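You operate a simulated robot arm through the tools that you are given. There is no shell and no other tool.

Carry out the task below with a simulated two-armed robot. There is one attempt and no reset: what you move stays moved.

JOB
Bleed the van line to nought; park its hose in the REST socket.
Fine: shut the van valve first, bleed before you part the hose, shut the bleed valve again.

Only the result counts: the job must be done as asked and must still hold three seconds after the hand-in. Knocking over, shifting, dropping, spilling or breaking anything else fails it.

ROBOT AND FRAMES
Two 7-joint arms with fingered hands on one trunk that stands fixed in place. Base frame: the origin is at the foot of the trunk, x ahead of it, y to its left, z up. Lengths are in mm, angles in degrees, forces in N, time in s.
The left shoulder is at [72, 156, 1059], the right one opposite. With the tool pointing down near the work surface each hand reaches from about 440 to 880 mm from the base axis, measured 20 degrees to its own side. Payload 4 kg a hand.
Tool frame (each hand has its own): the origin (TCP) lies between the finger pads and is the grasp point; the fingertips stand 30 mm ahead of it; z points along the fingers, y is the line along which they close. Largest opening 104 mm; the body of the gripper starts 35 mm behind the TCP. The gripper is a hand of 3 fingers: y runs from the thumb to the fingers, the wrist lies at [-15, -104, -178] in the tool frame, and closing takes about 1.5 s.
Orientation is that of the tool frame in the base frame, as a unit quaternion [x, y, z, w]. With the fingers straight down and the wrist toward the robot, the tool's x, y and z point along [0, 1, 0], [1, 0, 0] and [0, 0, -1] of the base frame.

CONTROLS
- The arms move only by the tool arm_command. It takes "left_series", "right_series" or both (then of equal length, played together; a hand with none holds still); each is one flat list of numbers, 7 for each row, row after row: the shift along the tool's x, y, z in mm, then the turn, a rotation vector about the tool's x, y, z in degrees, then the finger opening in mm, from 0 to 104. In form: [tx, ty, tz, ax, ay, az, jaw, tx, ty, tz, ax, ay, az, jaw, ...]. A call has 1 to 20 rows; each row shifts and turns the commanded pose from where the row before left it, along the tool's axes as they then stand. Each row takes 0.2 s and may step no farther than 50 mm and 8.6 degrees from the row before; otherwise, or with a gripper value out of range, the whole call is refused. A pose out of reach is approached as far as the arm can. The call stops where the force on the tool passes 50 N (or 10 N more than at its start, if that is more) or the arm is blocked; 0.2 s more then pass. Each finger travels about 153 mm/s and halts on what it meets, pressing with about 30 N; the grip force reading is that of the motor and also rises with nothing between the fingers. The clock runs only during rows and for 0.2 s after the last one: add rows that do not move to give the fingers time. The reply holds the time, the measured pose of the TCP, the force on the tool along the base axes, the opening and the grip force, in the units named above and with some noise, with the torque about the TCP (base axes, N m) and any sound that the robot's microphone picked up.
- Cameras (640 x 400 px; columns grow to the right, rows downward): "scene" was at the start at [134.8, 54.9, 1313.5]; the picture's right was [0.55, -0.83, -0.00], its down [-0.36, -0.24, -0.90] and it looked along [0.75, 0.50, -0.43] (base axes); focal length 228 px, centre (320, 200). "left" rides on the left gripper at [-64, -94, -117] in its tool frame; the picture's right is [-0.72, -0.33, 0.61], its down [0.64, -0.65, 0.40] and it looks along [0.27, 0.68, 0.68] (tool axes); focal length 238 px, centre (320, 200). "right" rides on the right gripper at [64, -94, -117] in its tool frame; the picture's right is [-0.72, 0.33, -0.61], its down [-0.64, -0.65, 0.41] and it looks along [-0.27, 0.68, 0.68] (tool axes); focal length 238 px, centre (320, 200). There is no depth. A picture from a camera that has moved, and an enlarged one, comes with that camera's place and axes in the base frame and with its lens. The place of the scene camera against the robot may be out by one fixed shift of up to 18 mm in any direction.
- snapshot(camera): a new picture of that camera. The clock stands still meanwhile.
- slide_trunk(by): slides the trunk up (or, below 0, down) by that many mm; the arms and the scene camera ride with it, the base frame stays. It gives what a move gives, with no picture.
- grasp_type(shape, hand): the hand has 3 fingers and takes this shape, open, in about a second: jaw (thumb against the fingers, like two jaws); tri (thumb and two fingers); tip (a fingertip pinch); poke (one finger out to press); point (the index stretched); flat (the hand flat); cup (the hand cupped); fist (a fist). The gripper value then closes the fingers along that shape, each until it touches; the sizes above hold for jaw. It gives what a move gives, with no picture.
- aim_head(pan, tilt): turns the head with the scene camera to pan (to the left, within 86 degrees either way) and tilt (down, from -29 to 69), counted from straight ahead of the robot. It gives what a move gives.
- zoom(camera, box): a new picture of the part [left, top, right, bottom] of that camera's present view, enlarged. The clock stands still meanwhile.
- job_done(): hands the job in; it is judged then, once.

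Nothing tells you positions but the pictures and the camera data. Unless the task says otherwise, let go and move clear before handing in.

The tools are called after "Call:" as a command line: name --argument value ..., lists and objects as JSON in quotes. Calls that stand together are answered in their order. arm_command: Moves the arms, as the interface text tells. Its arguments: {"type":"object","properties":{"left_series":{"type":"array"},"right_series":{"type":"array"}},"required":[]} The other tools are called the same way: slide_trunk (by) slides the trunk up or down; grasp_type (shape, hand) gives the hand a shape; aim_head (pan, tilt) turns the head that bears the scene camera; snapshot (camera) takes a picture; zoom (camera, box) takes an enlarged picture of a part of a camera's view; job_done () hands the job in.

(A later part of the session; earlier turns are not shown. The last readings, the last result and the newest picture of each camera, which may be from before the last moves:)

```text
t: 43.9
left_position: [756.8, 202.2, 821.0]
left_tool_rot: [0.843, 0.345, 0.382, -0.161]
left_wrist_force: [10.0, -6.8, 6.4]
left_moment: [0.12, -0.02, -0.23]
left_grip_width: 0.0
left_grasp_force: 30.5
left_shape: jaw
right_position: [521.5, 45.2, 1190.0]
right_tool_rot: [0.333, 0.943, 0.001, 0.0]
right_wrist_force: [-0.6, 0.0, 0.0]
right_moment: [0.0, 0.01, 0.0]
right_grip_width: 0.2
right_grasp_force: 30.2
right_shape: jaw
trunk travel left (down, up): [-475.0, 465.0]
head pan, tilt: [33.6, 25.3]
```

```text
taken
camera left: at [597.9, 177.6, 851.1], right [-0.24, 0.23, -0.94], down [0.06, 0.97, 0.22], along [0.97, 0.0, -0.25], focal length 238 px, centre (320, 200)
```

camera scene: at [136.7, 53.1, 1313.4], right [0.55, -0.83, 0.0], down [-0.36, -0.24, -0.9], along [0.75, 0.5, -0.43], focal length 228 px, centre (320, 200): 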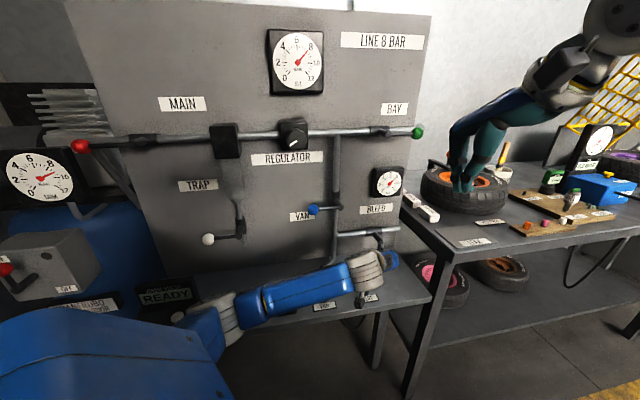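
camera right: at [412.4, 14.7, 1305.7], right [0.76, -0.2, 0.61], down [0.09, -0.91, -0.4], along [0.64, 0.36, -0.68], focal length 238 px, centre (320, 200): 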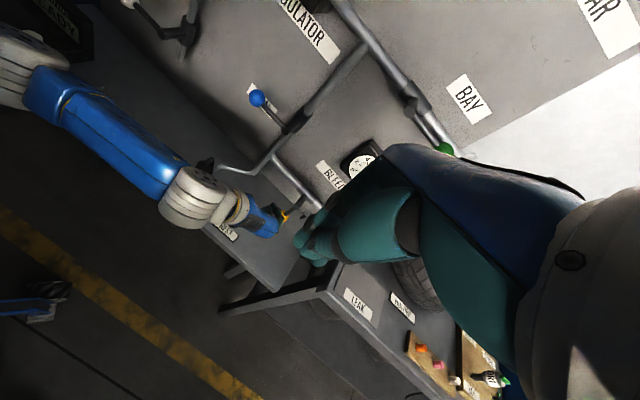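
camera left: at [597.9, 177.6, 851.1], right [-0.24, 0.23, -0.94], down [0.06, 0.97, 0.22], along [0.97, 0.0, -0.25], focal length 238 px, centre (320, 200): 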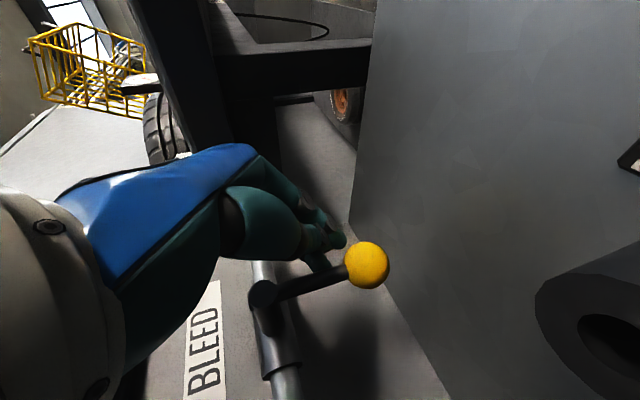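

The lateral force rose to about 12 N with no more travel, so the bleed valve is shut again. I'll withdraw and then look at the gauge and the levers.

Call:
arm_command --left_series '[0, 6, 0, 0, 0, 0, 0, 0, 6, 0, 0, 0, 0, 0, -13, 0, -24.4, 0, 0, 0, 0, -13, 0, -24.4, 0, 0, 0, 0, -12, 0, -24.4, 0, 0, 0, 0, 20, -20, -20, 0, 0, 0, 0, 20, -30, -20, 0, 0, 0, 0]'

Call:
snapshot --camera "left"

Call:
snapshot --camera "scene"

Call:
zoom --camera "scene" --box '[360, 160, 410, 200]'

Call:
snapshot --camera "right"

```text
t: 45.5
left_position: [667.7, 172.8, 896.5]
left_tool_rot: [0.843, 0.346, 0.38, -0.161]
left_wrist_force: [0.5, 0.9, 0.5]
left_moment: [0.01, -0.03, 0.01]
left_grip_width: 0.3
left_grasp_force: 30.1
left_shape: jaw
right_position: [520.7, 49.3, 1191.1]
right_tool_rot: [0.333, 0.943, 0.0, 0.001]
right_wrist_force: [-0.9, 0.0, 0.1]
right_moment: [-0.03, -0.01, -0.03]
right_grip_width: 0.2
right_grasp_force: 30.4
right_shape: jaw
trunk travel left (down, up): [-475.0, 465.0]
head pan, tilt: [33.6, 25.3]
```

```text
taken
camera left: at [508.8, 146.9, 925.6], right [-0.25, 0.23, -0.94], down [0.06, 0.97, 0.22], along [0.97, 0.0, -0.25], focal length 238 px, centre (320, 200)
```

left: 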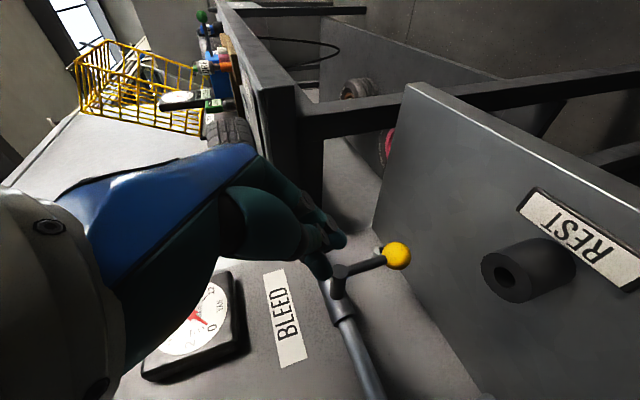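

```text
taken
camera scene: at [134.5, 55.1, 1313.5], right [0.55, -0.83, 0.0], down [-0.36, -0.24, -0.9], along [0.75, 0.5, -0.43], focal length 228 px, centre (320, 200)
```

scene: 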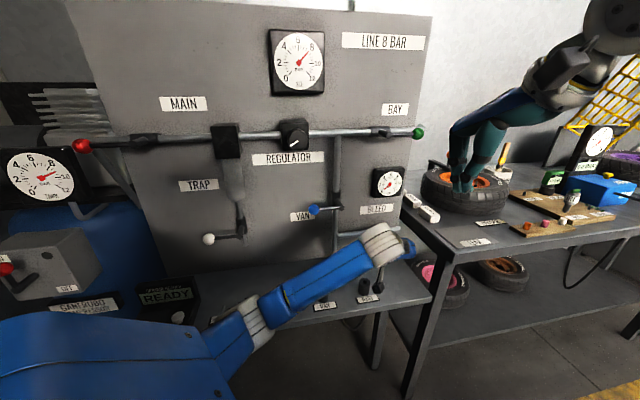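

```text
10.00 times, centred on (385, 180) of scene
camera zoom: at [134.5, 55.1, 1313.5], right [0.55, -0.83, 0.0], down [-0.36, -0.24, -0.9], along [0.75, 0.5, -0.43], focal length 2279 px, centre (-330, 400)
```

zoom: 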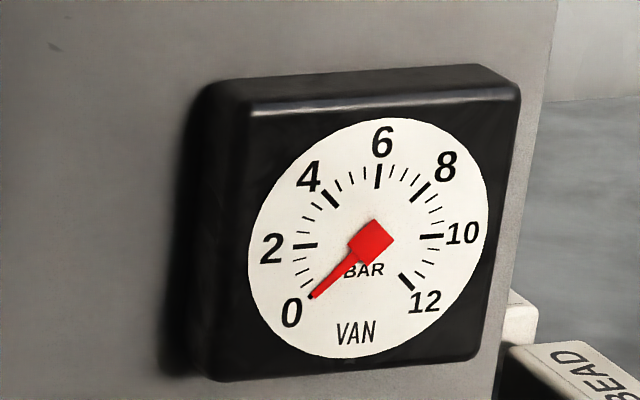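

```text
taken
camera right: at [410.2, 16.7, 1306.4], right [0.76, -0.2, 0.61], down [0.09, -0.91, -0.4], along [0.64, 0.36, -0.68], focal length 238 px, centre (320, 200)
```

right: 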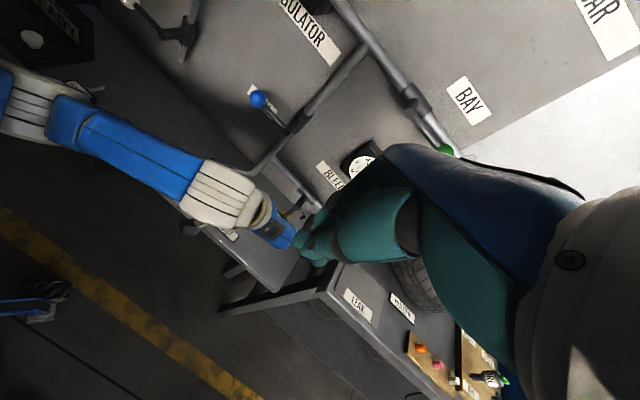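

The van line reads 0, with the blue lever across its pipe and the yellow lever down, both shut. Now the hose: I'll stage the left hand in front of and above the VAN coupling with the fingers open.

Call:
arm_command --left_series '[-5, -47.5, -7, 0, 0, 0, 0, -5, -47.5, -7, 0, 0, 0, 20, -5, -47.5, -7, 0, 0, 0, 50, -5, -47.5, -7, 0, 0, 0, 80, 0, 0, 0, 0, 5, 0, 90, 0, 0, 0, 0, 5, 0, 90]'

Call:
snapshot --camera "left"

Call:
snapshot --camera "scene"

Call:
snapshot --camera "right"

```text
t: 46.9
left_position: [509.8, 283.4, 901.2]
left_tool_rot: [0.806, 0.33, 0.453, -0.191]
left_wrist_force: [0.0, -0.2, -0.2]
left_moment: [0.0, 0.04, 0.0]
left_grip_width: 89.6
left_grasp_force: 0.0
left_shape: jaw
right_position: [521.2, 49.0, 1190.6]
right_tool_rot: [0.334, 0.943, 0.0, 0.0]
right_wrist_force: [-0.7, 0.4, 0.9]
right_moment: [-0.02, -0.04, -0.04]
right_grip_width: 0.2
right_grasp_force: 29.8
right_shape: jaw
trunk travel left (down, up): [-475.0, 465.0]
head pan, tilt: [33.6, 25.3]
```

```text
taken
camera left: at [349.6, 255.6, 908.9], right [-0.13, 0.34, -0.93], down [0.02, 0.94, 0.34], along [0.99, 0.02, -0.13], focal length 238 px, centre (320, 200)
```

left: 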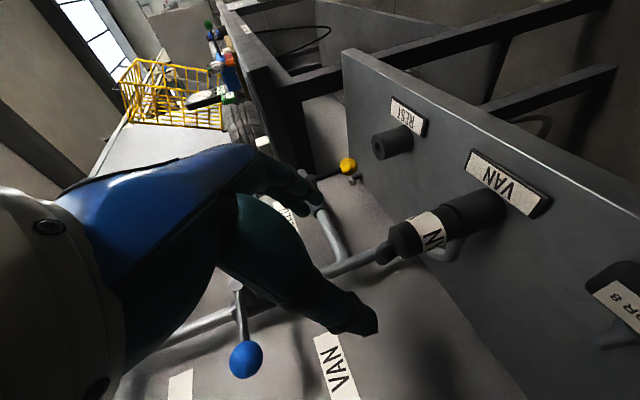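

```text
taken
camera scene: at [134.9, 53.9, 1313.5], right [0.55, -0.83, 0.0], down [-0.36, -0.24, -0.9], along [0.75, 0.5, -0.43], focal length 228 px, centre (320, 200)
```

scene: 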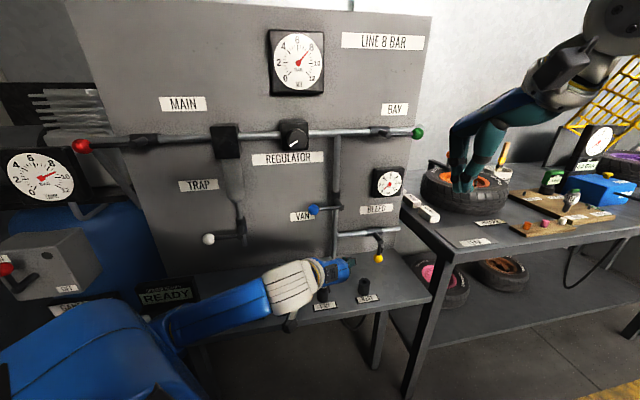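

```text
taken
camera right: at [411.4, 15.4, 1306.1], right [0.76, -0.2, 0.61], down [0.09, -0.91, -0.4], along [0.64, 0.36, -0.68], focal length 238 px, centre (320, 200)
```

right: 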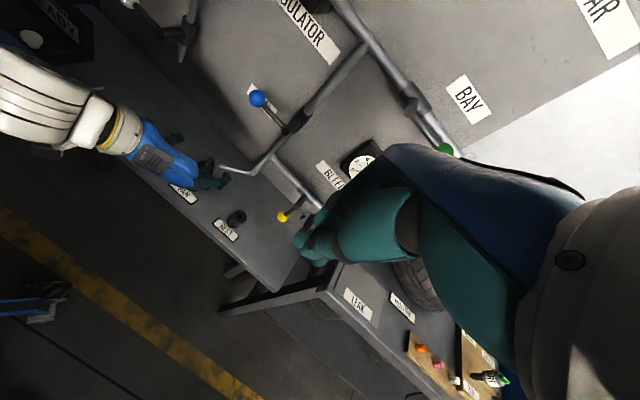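

Call:
zoom --camera "left" --box '[360, 170, 540, 290]'

Call:
zoom --camera "right" --box '[140, 130, 280, 250]'

Call:
zoom --camera "scene" --box '[250, 220, 410, 330]'

```text
3.33 times, centred on (450, 230) of left
camera zoom: at [349.6, 255.6, 908.9], right [-0.13, 0.34, -0.93], down [0.02, 0.94, 0.34], along [0.99, 0.02, -0.13], focal length 794 px, centre (-113, 100)
```

zoom: 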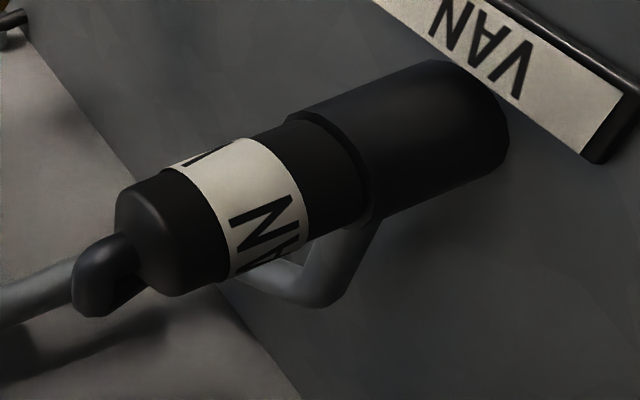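

```text
3.33 times, centred on (210, 190) of right
camera zoom: at [411.4, 15.4, 1306.1], right [0.76, -0.2, 0.61], down [0.09, -0.91, -0.4], along [0.64, 0.36, -0.68], focal length 794 px, centre (687, 233)
```

zoom: 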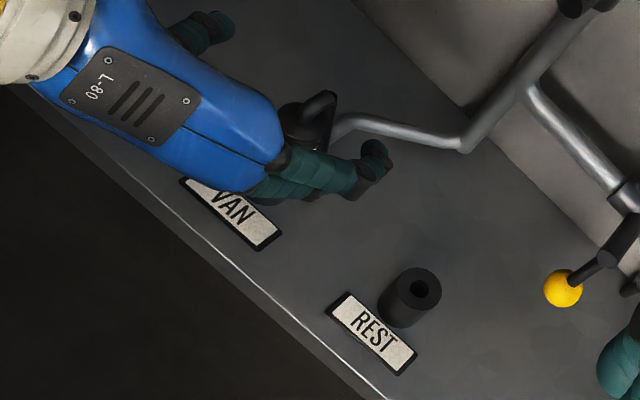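

```text
3.64 times, centred on (330, 275) of scene
camera zoom: at [134.9, 53.9, 1313.5], right [0.55, -0.83, 0.0], down [-0.36, -0.24, -0.9], along [0.75, 0.5, -0.43], focal length 829 px, centre (284, -73)
```

zoom: 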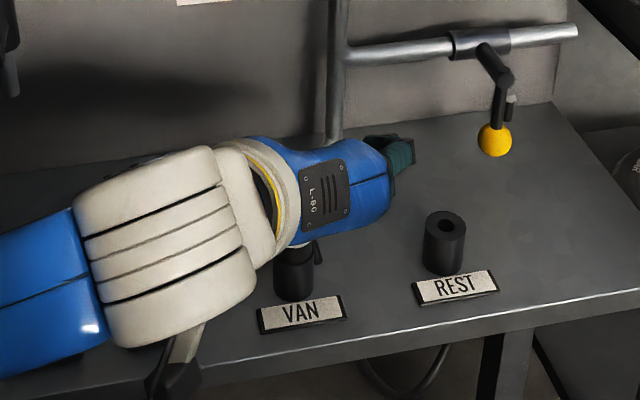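

The coupling axis is at about n=608, u=158, with the socket top at z≈782 and the body top near 835. I'll measure REST in this same view to get the VAN-to-REST offset accurately.

Call:
zoom --camera "left" --box '[350, 100, 450, 180]'

Call:
zoom --camera "left" --box '[370, 160, 520, 280]'

```text
5.00 times, centred on (400, 140) of left
camera zoom: at [349.6, 255.6, 908.9], right [-0.13, 0.34, -0.93], down [0.02, 0.94, 0.34], along [0.99, 0.02, -0.13], focal length 1192 px, centre (-80, 500)
```

zoom: 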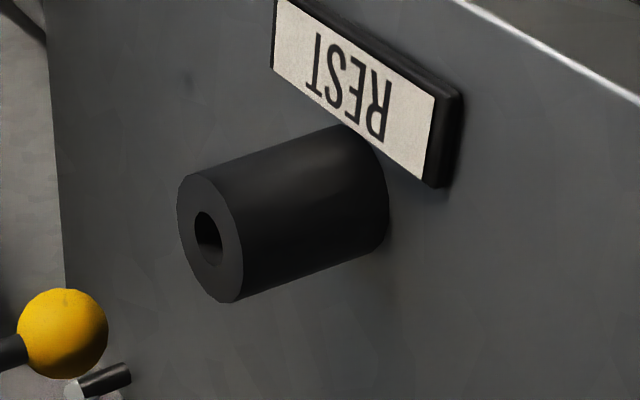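

```text
3.33 times, centred on (445, 220) of left
camera zoom: at [349.6, 255.6, 908.9], right [-0.13, 0.34, -0.93], down [0.02, 0.94, 0.34], along [0.99, 0.02, -0.13], focal length 794 px, centre (-97, 133)
```

zoom: 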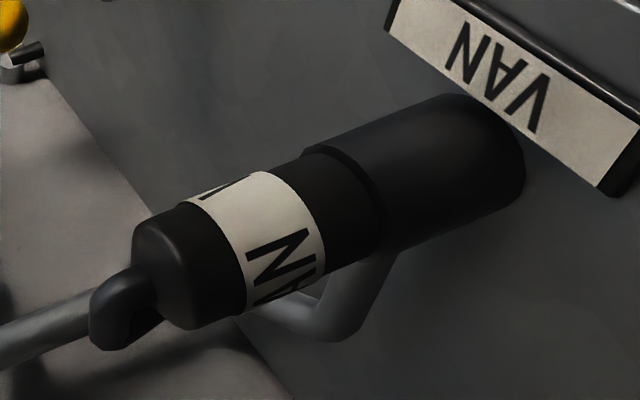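

REST comes out at n≈610, u≈290, z≈782, so the move is about 131 mm to the right along the bench. I'll descend in front of the coupling with open fingers.

Call:
arm_command --left_series '[-23.7, -0.6, 12.3, 0, 0, 0, 90, -23.7, -0.6, 12.3, 0, 0, 0, 90, -23.7, -0.5, 12.3, 0, 0, 0, 90]'

Call:
snapshot --camera "left"

Call:
snapshot --camera "right"

Call:
snapshot --camera "scene"

```text
t: 47.7
left_position: [506.2, 280.1, 822.4]
left_tool_rot: [0.807, 0.33, 0.452, -0.191]
left_wrist_force: [0.0, 0.5, 0.1]
left_moment: [0.0, -0.02, 0.01]
left_grip_width: 89.7
left_grasp_force: 0.0
left_shape: jaw
right_position: [520.3, 49.9, 1190.1]
right_tool_rot: [0.334, 0.943, -0.001, 0.0]
right_wrist_force: [0.4, -1.1, -1.0]
right_moment: [0.01, 0.03, 0.0]
right_grip_width: 0.0
right_grasp_force: 30.3
right_shape: jaw
trunk travel left (down, up): [-475.0, 465.0]
head pan, tilt: [33.6, 25.3]
```

```text
taken
camera left: at [345.4, 253.2, 829.0], right [-0.13, 0.34, -0.93], down [0.02, 0.94, 0.34], along [0.99, 0.02, -0.13], focal length 238 px, centre (320, 200)
```

left: 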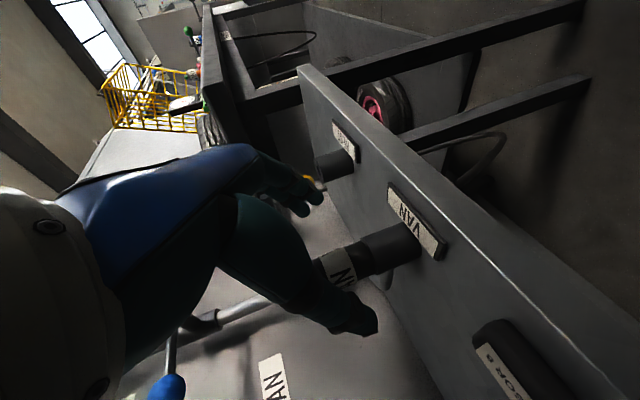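

```text
taken
camera right: at [411.2, 16.1, 1306.1], right [0.76, -0.2, 0.61], down [0.09, -0.91, -0.4], along [0.64, 0.36, -0.68], focal length 238 px, centre (320, 200)
```

right: 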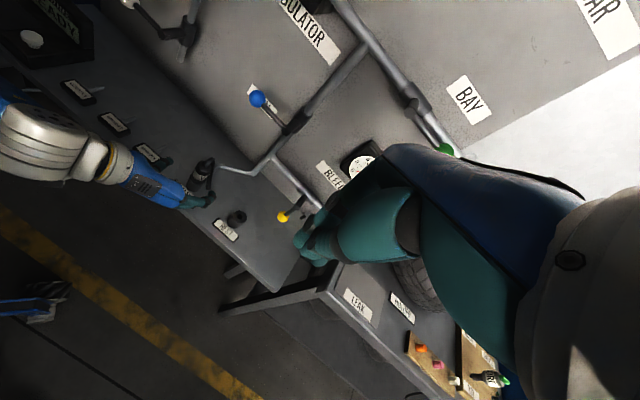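

```text
taken
camera scene: at [134.6, 54.6, 1313.6], right [0.55, -0.83, 0.0], down [-0.36, -0.24, -0.9], along [0.75, 0.5, -0.43], focal length 228 px, centre (320, 200)
```

scene: 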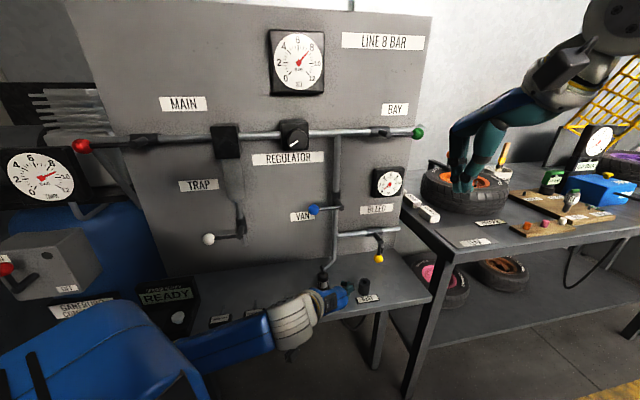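

Call:
zoom --camera "left" --box '[240, 160, 440, 350]'

Call:
zoom --camera "right" --box '[120, 130, 260, 250]'

Call:
zoom --camera "scene" --box '[230, 230, 400, 360]'

```text
2.11 times, centred on (340, 255) of left
camera zoom: at [345.4, 253.2, 829.0], right [-0.13, 0.34, -0.93], down [0.02, 0.94, 0.34], along [0.99, 0.02, -0.13], focal length 502 px, centre (278, 84)
```

zoom: 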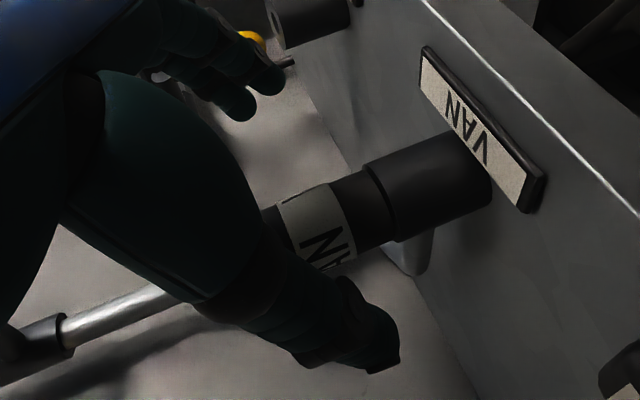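

```text
3.33 times, centred on (190, 190) of right
camera zoom: at [411.2, 16.1, 1306.1], right [0.76, -0.2, 0.61], down [0.09, -0.91, -0.4], along [0.64, 0.36, -0.68], focal length 794 px, centre (753, 233)
```

zoom: 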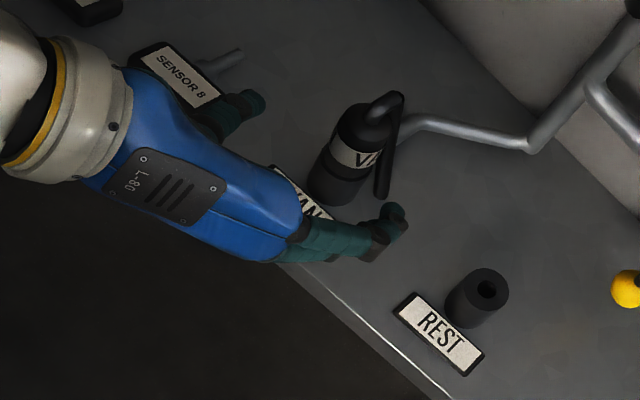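

```text
3.08 times, centred on (315, 295) of scene
camera zoom: at [134.6, 54.6, 1313.6], right [0.55, -0.83, 0.0], down [-0.36, -0.24, -0.9], along [0.75, 0.5, -0.43], focal length 701 px, centre (335, -92)
```

zoom: 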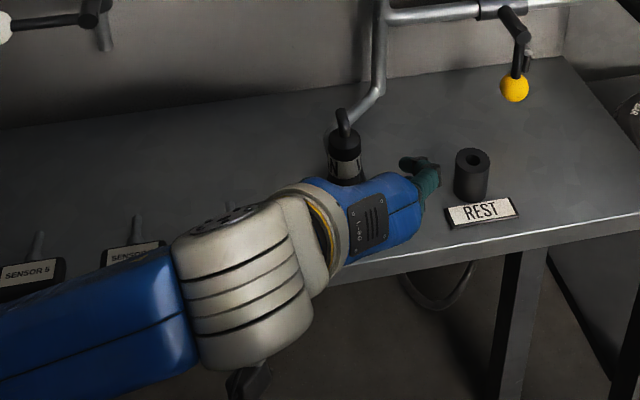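

The hose tail hangs behind the coupling, to its right. I'll yaw the hand about 12° so the tail lies between the fingertips, centre on the coupling, and move forward.

Call:
arm_command --left_series '[0, 0, 0, -5.15, 0, 3.1, 90, 0, 0, 0, -5.15, 0, 3.1, 90, 0, -12.3, 0, 0, 0, 0, 90]'

Call:
zoom --camera "right" --box '[120, 130, 260, 250]'

Call:
zoom --camera "left" --box '[240, 160, 440, 350]'

```text
t: 48.5
left_position: [498.9, 291.5, 822.0]
left_tool_rot: [0.837, 0.245, 0.468, -0.141]
left_wrist_force: [-0.9, -0.3, -0.4]
left_moment: [-0.01, -0.01, 0.02]
left_grip_width: 89.8
left_grasp_force: 0.0
left_shape: jaw
right_position: [520.4, 49.1, 1191.0]
right_tool_rot: [0.334, 0.943, 0.0, 0.0]
right_wrist_force: [-0.6, -0.1, 0.3]
right_moment: [-0.03, 0.0, 0.01]
right_grip_width: 0.0
right_grasp_force: 29.9
right_shape: jaw
trunk travel left (down, up): [-475.0, 465.0]
head pan, tilt: [33.6, 25.3]
```

```text
3.33 times, centred on (190, 190) of right
camera zoom: at [410.8, 16.1, 1306.3], right [0.76, -0.2, 0.61], down [0.09, -0.91, -0.4], along [0.64, 0.36, -0.68], focal length 794 px, centre (753, 233)
```

zoom: 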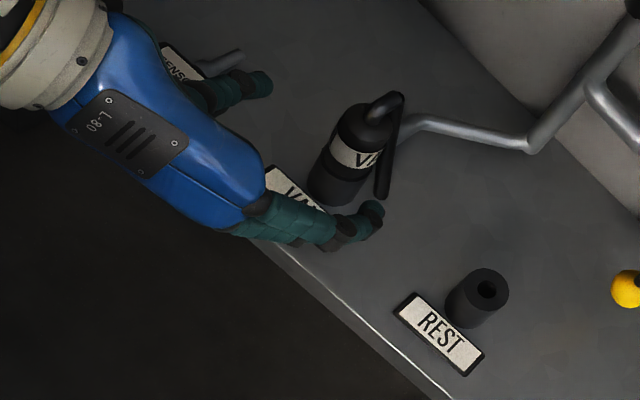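

```text
2.11 times, centred on (340, 255) of left
camera zoom: at [336.0, 298.3, 829.3], right [-0.06, 0.36, -0.93], down [0.22, 0.91, 0.34], along [0.97, -0.18, -0.13], focal length 502 px, centre (278, 84)
```

zoom: 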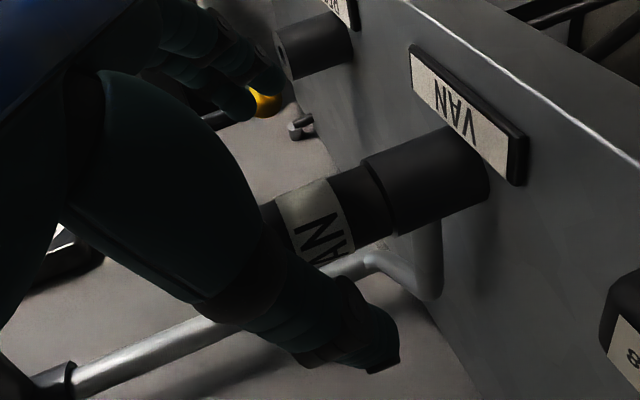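

The tail sits at the back-right of the coupling. I'll yaw another 14° so it falls clearly between the fingertips, and re-centre before going in.

Call:
arm_command --left_series '[0, 0, 0, -6, 0, 3.6, 90, 0, 0, 0, -6, 0, 3.6, 90, 0, -11.3, 0, 0, 0, 0, 90, 6.4, 0, 10.6, 0, 0, 0, 90]'

Call:
zoom --camera "right" --box '[120, 130, 260, 250]'

Call:
snapshot --camera "left"

Call:
snapshot --camera "scene"

```text
t: 49.5
left_position: [507.0, 306.1, 820.8]
left_tool_rot: [0.862, 0.142, 0.48, -0.082]
left_wrist_force: [-0.4, -0.4, 0.2]
left_moment: [0.03, -0.02, 0.03]
left_grip_width: 90.0
left_grasp_force: 0.0
left_shape: jaw
right_position: [520.8, 48.7, 1189.7]
right_tool_rot: [0.333, 0.943, 0.0, 0.0]
right_wrist_force: [0.1, -0.3, -0.5]
right_moment: [0.01, 0.05, -0.01]
right_grip_width: 0.2
right_grasp_force: 30.0
right_shape: jaw
trunk travel left (down, up): [-475.0, 465.0]
head pan, tilt: [33.6, 25.3]
```

```text
3.33 times, centred on (190, 190) of right
camera zoom: at [412.2, 15.8, 1305.7], right [0.76, -0.2, 0.61], down [0.09, -0.91, -0.4], along [0.64, 0.36, -0.68], focal length 794 px, centre (753, 233)
```

zoom: 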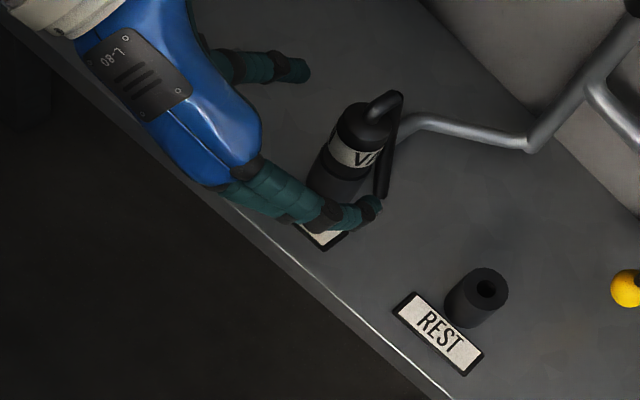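

```text
taken
camera left: at [350.9, 351.6, 829.0], right [0.03, 0.36, -0.93], down [0.43, 0.84, 0.34], along [0.9, -0.41, -0.13], focal length 238 px, centre (320, 200)
```

left: 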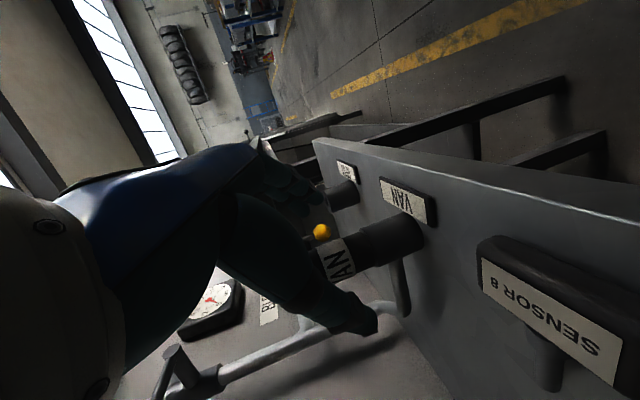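

```text
taken
camera scene: at [135.4, 54.9, 1313.4], right [0.55, -0.83, 0.0], down [-0.36, -0.24, -0.9], along [0.75, 0.5, -0.43], focal length 228 px, centre (320, 200)
```

scene: 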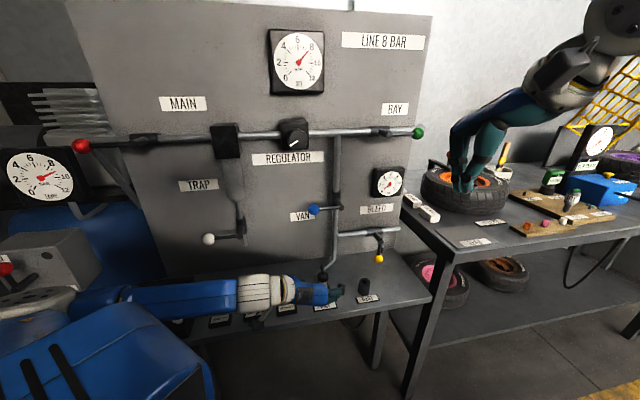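

Call:
arm_command --left_series '[6.4, 0, 10.7, 0, 0, 0, 90, 6.4, 0, 10.7, 0, 0, 0, 80]'

Call:
zoom --camera "right" --box '[140, 130, 260, 230]'

Call:
zoom --camera "left" --box '[240, 160, 440, 350]'

Call:
zoom --camera "scene" --box '[230, 230, 400, 340]'

```text
t: 50.1
left_position: [531.1, 314.4, 821.8]
left_tool_rot: [0.862, 0.142, 0.48, -0.082]
left_wrist_force: [-0.8, 0.2, 0.0]
left_moment: [0.0, 0.0, 0.02]
left_grip_width: 80.5
left_grasp_force: 0.1
left_shape: jaw
right_position: [521.4, 48.7, 1189.9]
right_tool_rot: [0.333, 0.943, -0.001, 0.0]
right_wrist_force: [-0.2, 1.0, -0.3]
right_moment: [-0.01, -0.04, 0.01]
right_grip_width: 0.0
right_grasp_force: 29.8
right_shape: jaw
trunk travel left (down, up): [-475.0, 465.0]
head pan, tilt: [33.6, 25.3]
```

```text
4.00 times, centred on (200, 180) of right
camera zoom: at [412.1, 16.2, 1305.7], right [0.76, -0.2, 0.61], down [0.09, -0.91, -0.4], along [0.64, 0.36, -0.68], focal length 953 px, centre (800, 280)
```

zoom: 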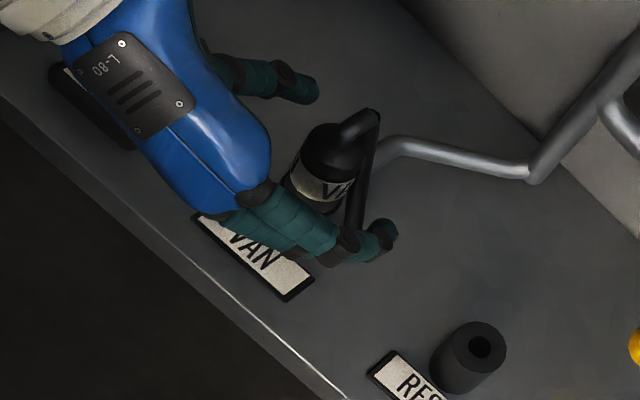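

```text
2.11 times, centred on (340, 255) of left
camera zoom: at [375.0, 359.9, 829.2], right [0.03, 0.36, -0.93], down [0.43, 0.84, 0.34], along [0.9, -0.41, -0.13], focal length 502 px, centre (278, 84)
```

zoom: 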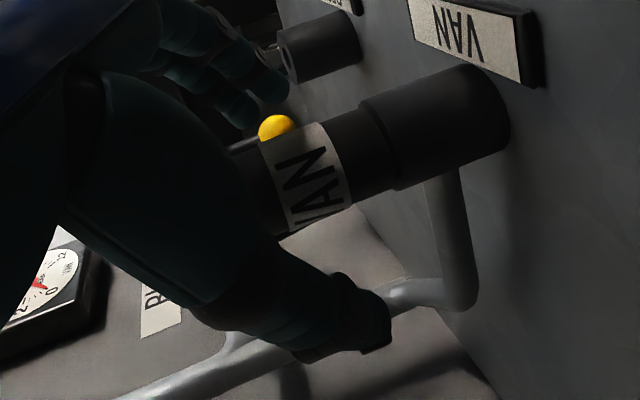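

```text
3.64 times, centred on (315, 285) of scene
camera zoom: at [135.5, 55.1, 1313.4], right [0.55, -0.83, 0.0], down [-0.36, -0.24, -0.9], along [0.75, 0.5, -0.43], focal length 829 px, centre (338, -109)
```

zoom: 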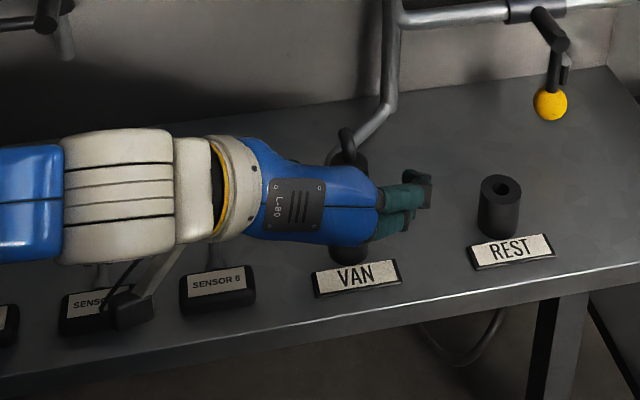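

The fingers straddle the coupling with the tail clear beyond the tips. I'll close the grip gently.

Call:
arm_command --left_series '[0, 0, 0, 0, 0, 0, 60, 0, 0, 0, 0, 0, 0, 48, 0, 0, 0, 0, 0, 0, 40, 0, 0, 0, 0, 0, 0, 36, 0, 0, 0, 0, 0, 0, 32, 0, 0, 0, 0, 0, 0, 28, 0, 0, 0, 0, 0, 0, 22, 0, 0, 0, 0, 0, 0, 20, 0, 0, 0, 0, 0, 0, 20]'

Call:
zoom --camera "right" --box '[140, 130, 260, 230]'

Call:
zoom --camera "left" --box '[240, 160, 440, 350]'

Call:
zoom --camera "scene" --box '[230, 230, 400, 340]'

```text
t: 52.1
left_position: [532.1, 314.4, 821.5]
left_tool_rot: [0.861, 0.141, 0.482, -0.083]
left_wrist_force: [4.4, 1.4, 0.5]
left_moment: [-0.03, -0.05, -0.02]
left_grip_width: 20.7
left_grasp_force: 29.9
left_shape: jaw
right_position: [520.9, 49.5, 1190.3]
right_tool_rot: [0.334, 0.943, -0.001, 0.0]
right_wrist_force: [-0.3, 0.2, -0.3]
right_moment: [0.01, -0.02, -0.01]
right_grip_width: 0.2
right_grasp_force: 30.2
right_shape: jaw
trunk travel left (down, up): [-475.0, 465.0]
head pan, tilt: [33.6, 25.3]
```

```text
4.00 times, centred on (200, 180) of right
camera zoom: at [412.1, 16.3, 1305.8], right [0.76, -0.2, 0.61], down [0.09, -0.91, -0.4], along [0.64, 0.36, -0.68], focal length 953 px, centre (800, 280)
```

zoom: 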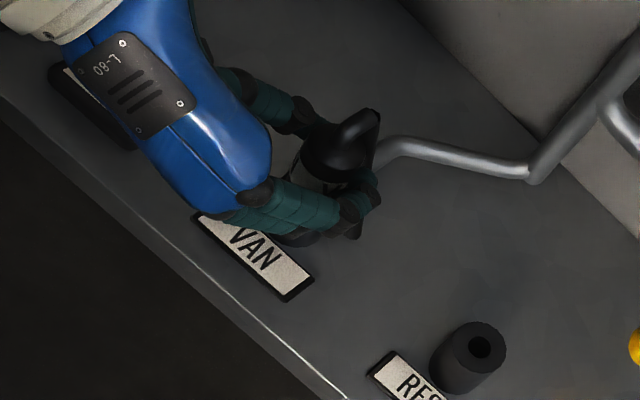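

```text
2.11 times, centred on (340, 255) of left
camera zoom: at [375.4, 360.2, 829.4], right [0.03, 0.36, -0.93], down [0.43, 0.84, 0.34], along [0.9, -0.41, -0.13], focal length 502 px, centre (278, 84)
```

zoom: 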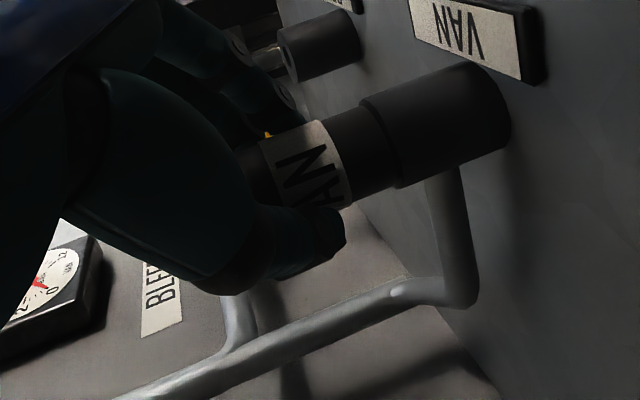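

```text
3.64 times, centred on (315, 285) of scene
camera zoom: at [135.7, 55.4, 1313.4], right [0.55, -0.83, 0.0], down [-0.36, -0.24, -0.9], along [0.75, 0.5, -0.43], focal length 829 px, centre (338, -109)
```

zoom: 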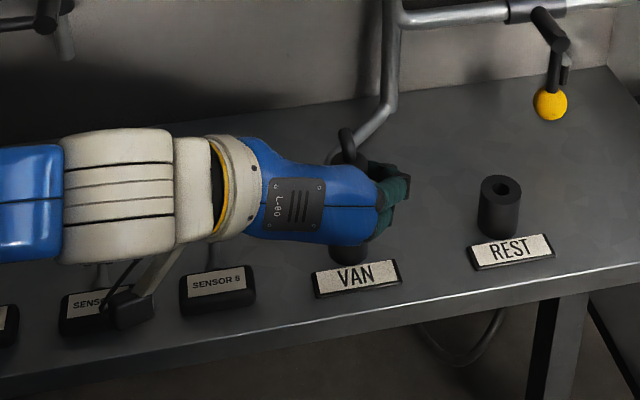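

The width reads 20.7, right at the commanded value, so I can't tell whether it is squeezing. I'll command fully closed and see where it halts.

Call:
arm_command --left_series '[0, 0, 0, 0, 0, 0, 12, 0, 0, 0, 0, 0, 0, 5, 0, 0, 0, 0, 0, 0, 0, 0, 0, 0, 0, 0, 0, 0, 0, 0, 0, 0, 0, 0, 0]'

Call:
zoom --camera "left" --box '[260, 180, 400, 300]'

Call:
zoom --camera "right" --box '[170, 140, 260, 210]'

```text
t: 53.3
left_position: [531.8, 315.7, 822.8]
left_tool_rot: [0.861, 0.142, 0.481, -0.082]
left_wrist_force: [6.5, 3.2, 0.8]
left_moment: [-0.02, -0.07, 0.02]
left_grip_width: 20.2
left_grasp_force: 30.3
left_shape: jaw
right_position: [521.4, 48.8, 1190.6]
right_tool_rot: [0.334, 0.942, 0.0, 0.0]
right_wrist_force: [0.4, 0.0, -0.6]
right_moment: [0.03, -0.01, 0.0]
right_grip_width: 0.0
right_grasp_force: 29.8
right_shape: jaw
trunk travel left (down, up): [-475.0, 465.0]
head pan, tilt: [33.6, 25.3]
```

```text
3.33 times, centred on (330, 240) of left
camera zoom: at [375.5, 360.3, 829.2], right [0.03, 0.36, -0.93], down [0.43, 0.84, 0.34], along [0.9, -0.41, -0.13], focal length 794 px, centre (287, 67)
```

zoom: 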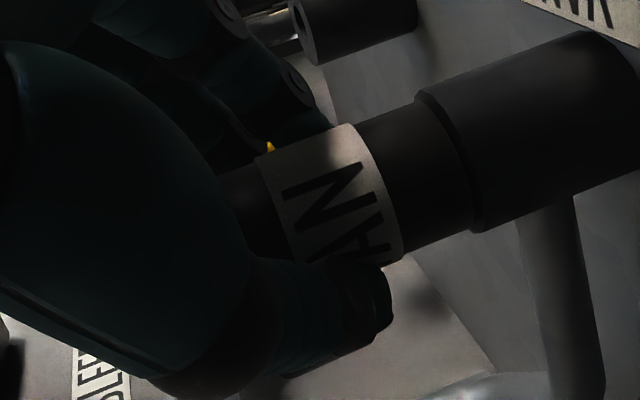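

```text
5.71 times, centred on (215, 175) of right
camera zoom: at [412.4, 16.5, 1305.7], right [0.76, -0.2, 0.61], down [0.09, -0.91, -0.4], along [0.64, 0.36, -0.68], focal length 1362 px, centre (920, 343)
```

zoom: 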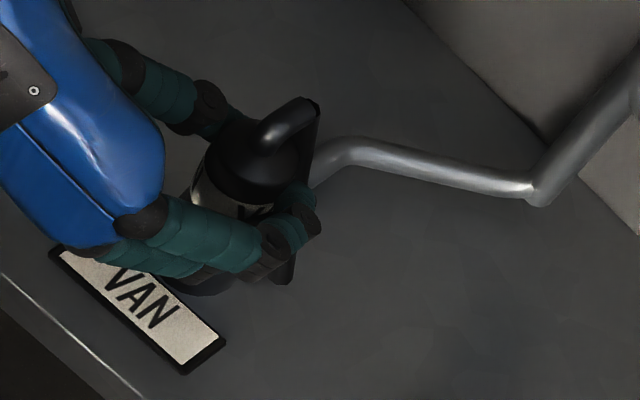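

The fingers halted at 20 mm and stayed there, so they are wrapped round the coupling body. I'll start lifting straight up in small steps.

Call:
arm_command --left_series '[4.3, 0, -2.6, 0, 0, 0, 0, 4.3, 0, -2.6, 0, 0, 0, 0, 4.3, 0, -2.6, 0, 0, 0, 0]'

Call:
zoom --camera "left" --box '[260, 160, 440, 300]'

Call:
zoom --camera "right" --box '[140, 130, 260, 230]'

```text
t: 54.1
left_position: [532.1, 316.1, 837.4]
left_tool_rot: [0.861, 0.141, 0.482, -0.083]
left_wrist_force: [4.5, 4.5, 1.2]
left_moment: [-0.02, -0.02, 0.04]
left_grip_width: 19.8
left_grasp_force: 29.9
left_shape: jaw
right_position: [521.4, 48.8, 1190.2]
right_tool_rot: [0.333, 0.943, -0.001, -0.001]
right_wrist_force: [-0.1, -1.0, -0.7]
right_moment: [0.03, -0.02, -0.01]
right_grip_width: 0.1
right_grasp_force: 30.1
right_shape: jaw
trunk travel left (down, up): [-475.0, 465.0]
head pan, tilt: [33.6, 25.3]
```

```text
2.86 times, centred on (350, 230) of left
camera zoom: at [375.5, 360.7, 844.7], right [0.03, 0.36, -0.93], down [0.43, 0.83, 0.34], along [0.9, -0.41, -0.13], focal length 681 px, centre (234, 114)
```

zoom: 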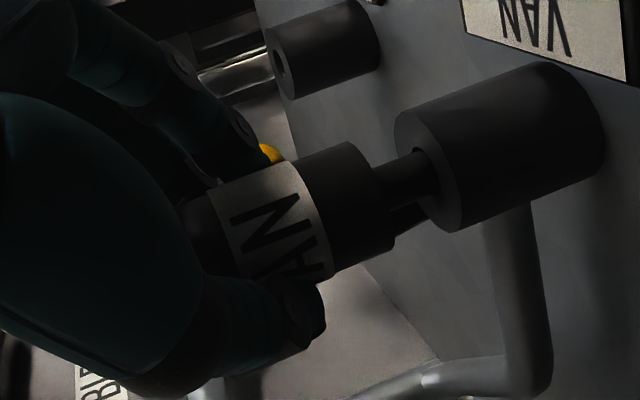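

```text
4.00 times, centred on (200, 180) of right
camera zoom: at [412.3, 16.0, 1306.0], right [0.76, -0.2, 0.61], down [0.09, -0.91, -0.4], along [0.64, 0.36, -0.68], focal length 953 px, centre (800, 280)
```

zoom: 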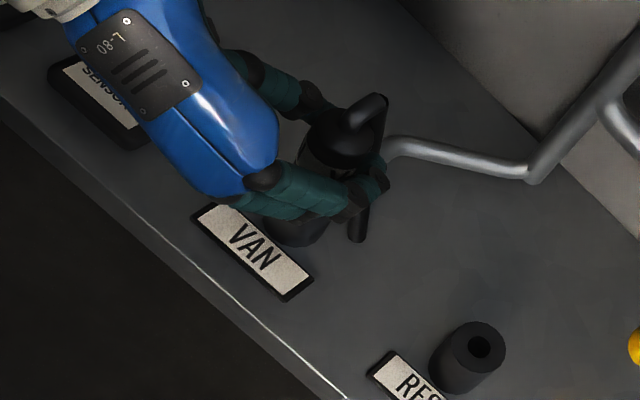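

The coupling is rising cleanly on its spigot. I'll keep lifting until the spigot clears the socket.

Call:
arm_command --left_series '[5.1, 0, -3.15, 0, 0, 0, 0, 5.1, 0, -3.15, 0, 0, 0, 0, 5.1, 0, -3.15, 0, 0, 0, 0, 5.1, 0, -3.15, 0, 0, 0, 0, 5.1, 0, -3.15, 0, 0, 0, 0, 5.1, 0, -3.15, 0, 0, 0, 0, 5.1, 0, -3.15, 0, 0, 0, 0, 5.1, 0, -3.15, 0, 0, 0, 0, 5.1, 0, -3.15, 0, 0, 0, 0, 5.1, 0, -3.15, 0, 0, 0, 0]'

Call:
snapshot --camera "left"

Call:
zoom --camera "right" --box '[120, 110, 280, 230]'

Call:
zoom --camera "scene" --box '[230, 220, 400, 330]'

```text
t: 56.3
left_position: [529.3, 315.1, 895.6]
left_tool_rot: [0.861, 0.142, 0.482, -0.083]
left_wrist_force: [-0.6, -1.3, 0.0]
left_moment: [-0.03, 0.03, -0.04]
left_grip_width: 19.8
left_grasp_force: 29.7
left_shape: jaw
right_position: [520.1, 48.9, 1191.2]
right_tool_rot: [0.334, 0.943, -0.001, 0.0]
right_wrist_force: [-0.6, 0.0, -0.3]
right_moment: [-0.02, 0.0, -0.02]
right_grip_width: 0.0
right_grasp_force: 30.0
right_shape: jaw
trunk travel left (down, up): [-475.0, 465.0]
head pan, tilt: [33.6, 25.3]
```

```text
taken
camera left: at [374.1, 360.6, 903.1], right [0.03, 0.36, -0.93], down [0.43, 0.84, 0.34], along [0.9, -0.41, -0.13], focal length 238 px, centre (320, 200)
```

left: 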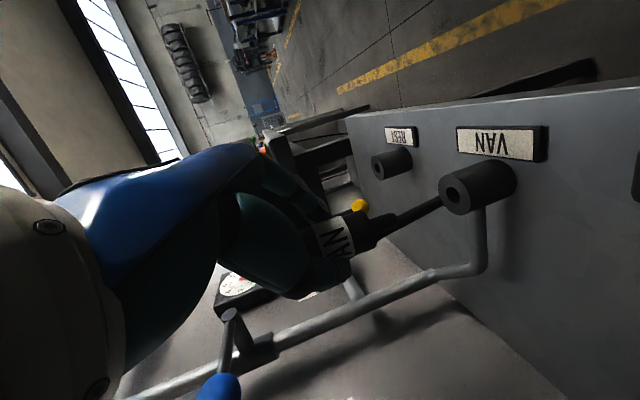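

```text
3.33 times, centred on (200, 170) of right
camera zoom: at [411.2, 15.9, 1306.1], right [0.76, -0.2, 0.61], down [0.09, -0.91, -0.4], along [0.64, 0.36, -0.68], focal length 794 px, centre (720, 300)
```

zoom: 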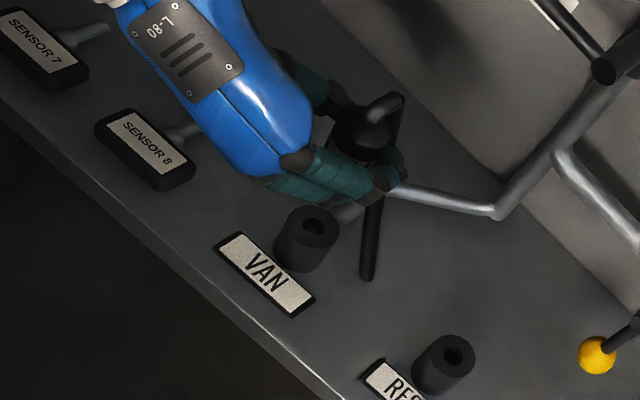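

```text
3.64 times, centred on (315, 275) of scene
camera zoom: at [134.7, 55.0, 1313.5], right [0.55, -0.83, 0.0], down [-0.36, -0.24, -0.9], along [0.75, 0.5, -0.43], focal length 829 px, centre (338, -73)
```

zoom: 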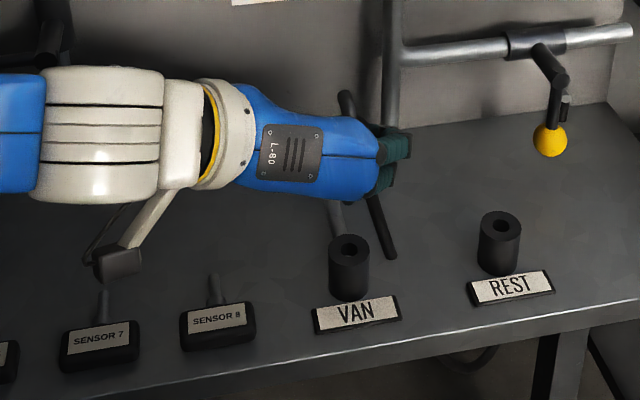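

The coupling is free: the VAN hole is empty and the hose end is in my hand. I'll zoom in to measure the spigot and both holes for the transfer.

Call:
zoom --camera "left" --box '[320, 120, 540, 280]'

Call:
zoom --camera "right" --box '[190, 130, 280, 230]'

Call:
zoom --camera "scene" --box '[310, 240, 390, 310]'

```text
2.50 times, centred on (430, 200) of left
camera zoom: at [374.1, 360.6, 903.1], right [0.03, 0.36, -0.93], down [0.43, 0.84, 0.34], along [0.9, -0.41, -0.13], focal length 596 px, centre (45, 200)
```

zoom: 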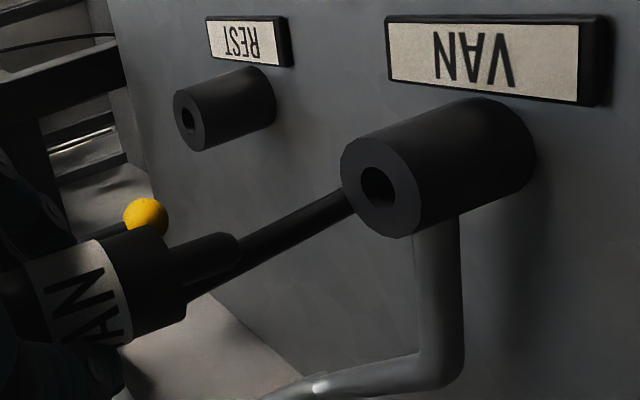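

```text
4.00 times, centred on (235, 180) of right
camera zoom: at [411.2, 15.9, 1306.1], right [0.76, -0.2, 0.61], down [0.09, -0.91, -0.4], along [0.64, 0.36, -0.68], focal length 953 px, centre (660, 280)
```

zoom: 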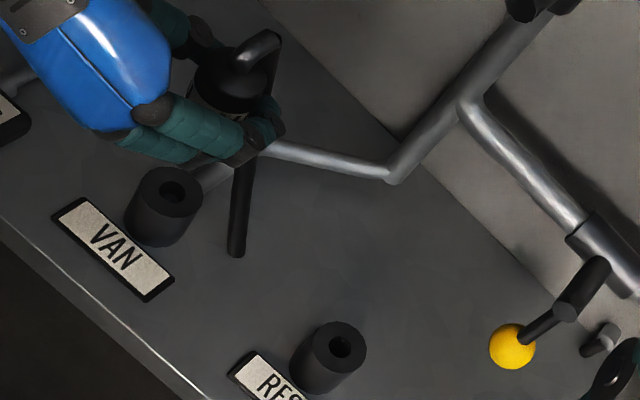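

```text
5.71 times, centred on (350, 275) of scene
camera zoom: at [134.7, 55.0, 1313.5], right [0.55, -0.83, 0.0], down [-0.36, -0.24, -0.9], along [0.75, 0.5, -0.43], focal length 1302 px, centre (149, -229)
```

zoom: 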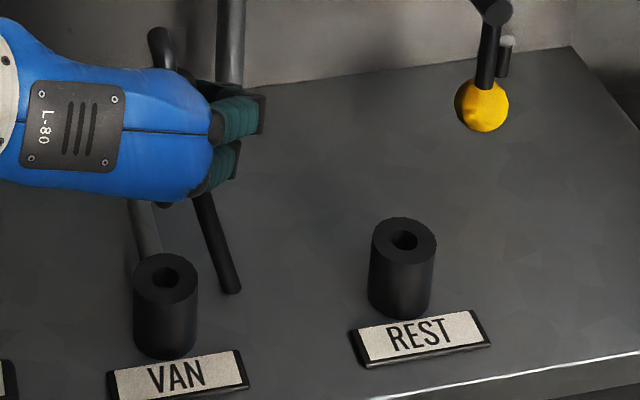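

Spacing from VAN to REST measures about 130 mm along the bench in all three views. I'll carry the coupling across at this height, and lower the right camera for a flatter view of the spigot.

Call:
arm_command --left_series '[3.7, 14.7, 6, 0, 0, 0, 0, 3.7, 14.7, 6, 0, 0, 0, 0, 3.7, 14.7, 6, 0, 0, 0, 0, 3.7, 14.7, 6, 0, 0, 0, 0, 3.7, 14.7, 6, 0, 0, 0, 0, 3.7, 14.7, 6, 0, 0, 0, 0, 3.6, 14.6, 6, 0, 0, 0, 0, 3.6, 14.6, 6, 0, 0, 0, 0]'

Call:
arm_command --right_series '[-8.2, -1.2, 38.3, 0, 0, 0, 0, -8.2, -1.2, 38.3, 0, 0, 0, 0, -8.2, -1.2, 38.3, 0, 0, 0, 0, -8.2, -1.2, 38.3, 0, 0, 0, 0, -8.2, -1.2, 38.3, 0, 0, 0, 0, -8.2, -1.2, 38.3, 0, 0, 0, 0, -8.2, -1.2, 38.3, 0, 0, 0, 0, 0, 0, 0, 0, 0, -8.5, 0, 0, 0, 0, 0, 0, -8.5, 0]'

Call:
snapshot --camera "right"

Call:
snapshot --camera "left"

Call:
snapshot --camera "scene"

```text
t: 58.1
left_position: [622.9, 220.7, 894.8]
left_tool_rot: [0.861, 0.142, 0.481, -0.083]
left_wrist_force: [-0.2, 0.2, -0.3]
left_moment: [0.01, 0.01, -0.01]
left_grip_width: 19.6
left_grasp_force: 29.7
left_shape: jaw
right_position: [521.5, 47.7, 1189.9]
right_tool_rot: [0.334, 0.942, 0.0, 0.0]
right_wrist_force: [0.9, 0.3, -0.3]
right_moment: [0.0, 0.01, -0.01]
right_grip_width: 0.0
right_grasp_force: 29.5
right_shape: jaw
trunk travel left (down, up): [-475.0, 465.0]
head pan, tilt: [33.6, 25.3]
```

```text
t: 60.1
left_position: [623.2, 222.3, 894.0]
left_tool_rot: [0.861, 0.142, 0.482, -0.082]
left_wrist_force: [0.2, -0.5, -0.7]
left_moment: [0.02, 0.02, -0.02]
left_grip_width: 19.7
left_grasp_force: 30.1
left_shape: jaw
right_position: [560.5, 7.2, 921.6]
right_tool_rot: [0.263, 0.965, 0.0, 0.0]
right_wrist_force: [0.3, 0.5, -0.5]
right_moment: [-0.01, -0.01, -0.01]
right_grip_width: 0.0
right_grasp_force: 29.7
right_shape: jaw
right hand out of reach, approached as far as the arm can: row 9
trunk travel left (down, up): [-475.0, 465.0]
head pan, tilt: [33.6, 25.3]
```

```text
taken
camera right: at [456.7, -42.1, 1037.6], right [0.79, -0.08, 0.61], down [0.22, -0.89, -0.4], along [0.58, 0.45, -0.68], focal length 238 px, centre (320, 200)
```

right: 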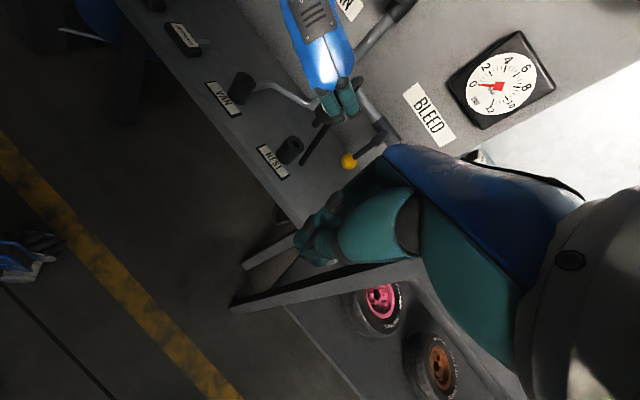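

```text
taken
camera left: at [466.3, 267.6, 902.5], right [0.03, 0.36, -0.93], down [0.43, 0.84, 0.34], along [0.9, -0.41, -0.13], focal length 238 px, centre (320, 200)
```

left: 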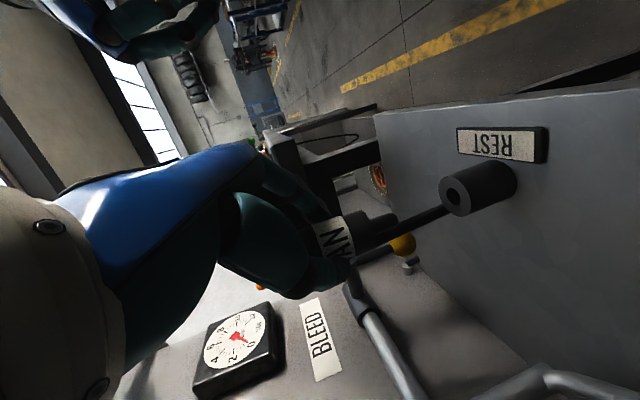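

```text
taken
camera scene: at [135.4, 54.3, 1313.5], right [0.55, -0.83, 0.0], down [-0.36, -0.24, -0.9], along [0.75, 0.5, -0.43], focal length 228 px, centre (320, 200)
```

scene: 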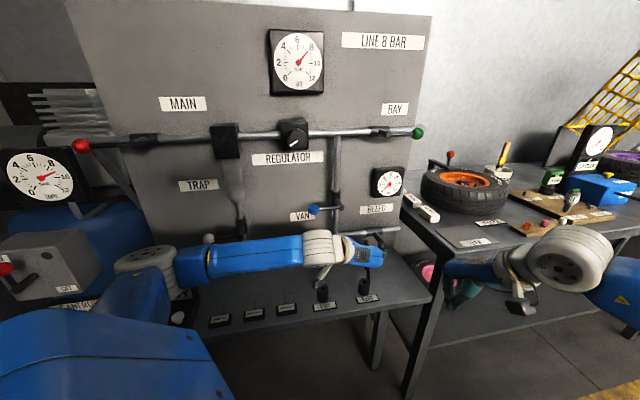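

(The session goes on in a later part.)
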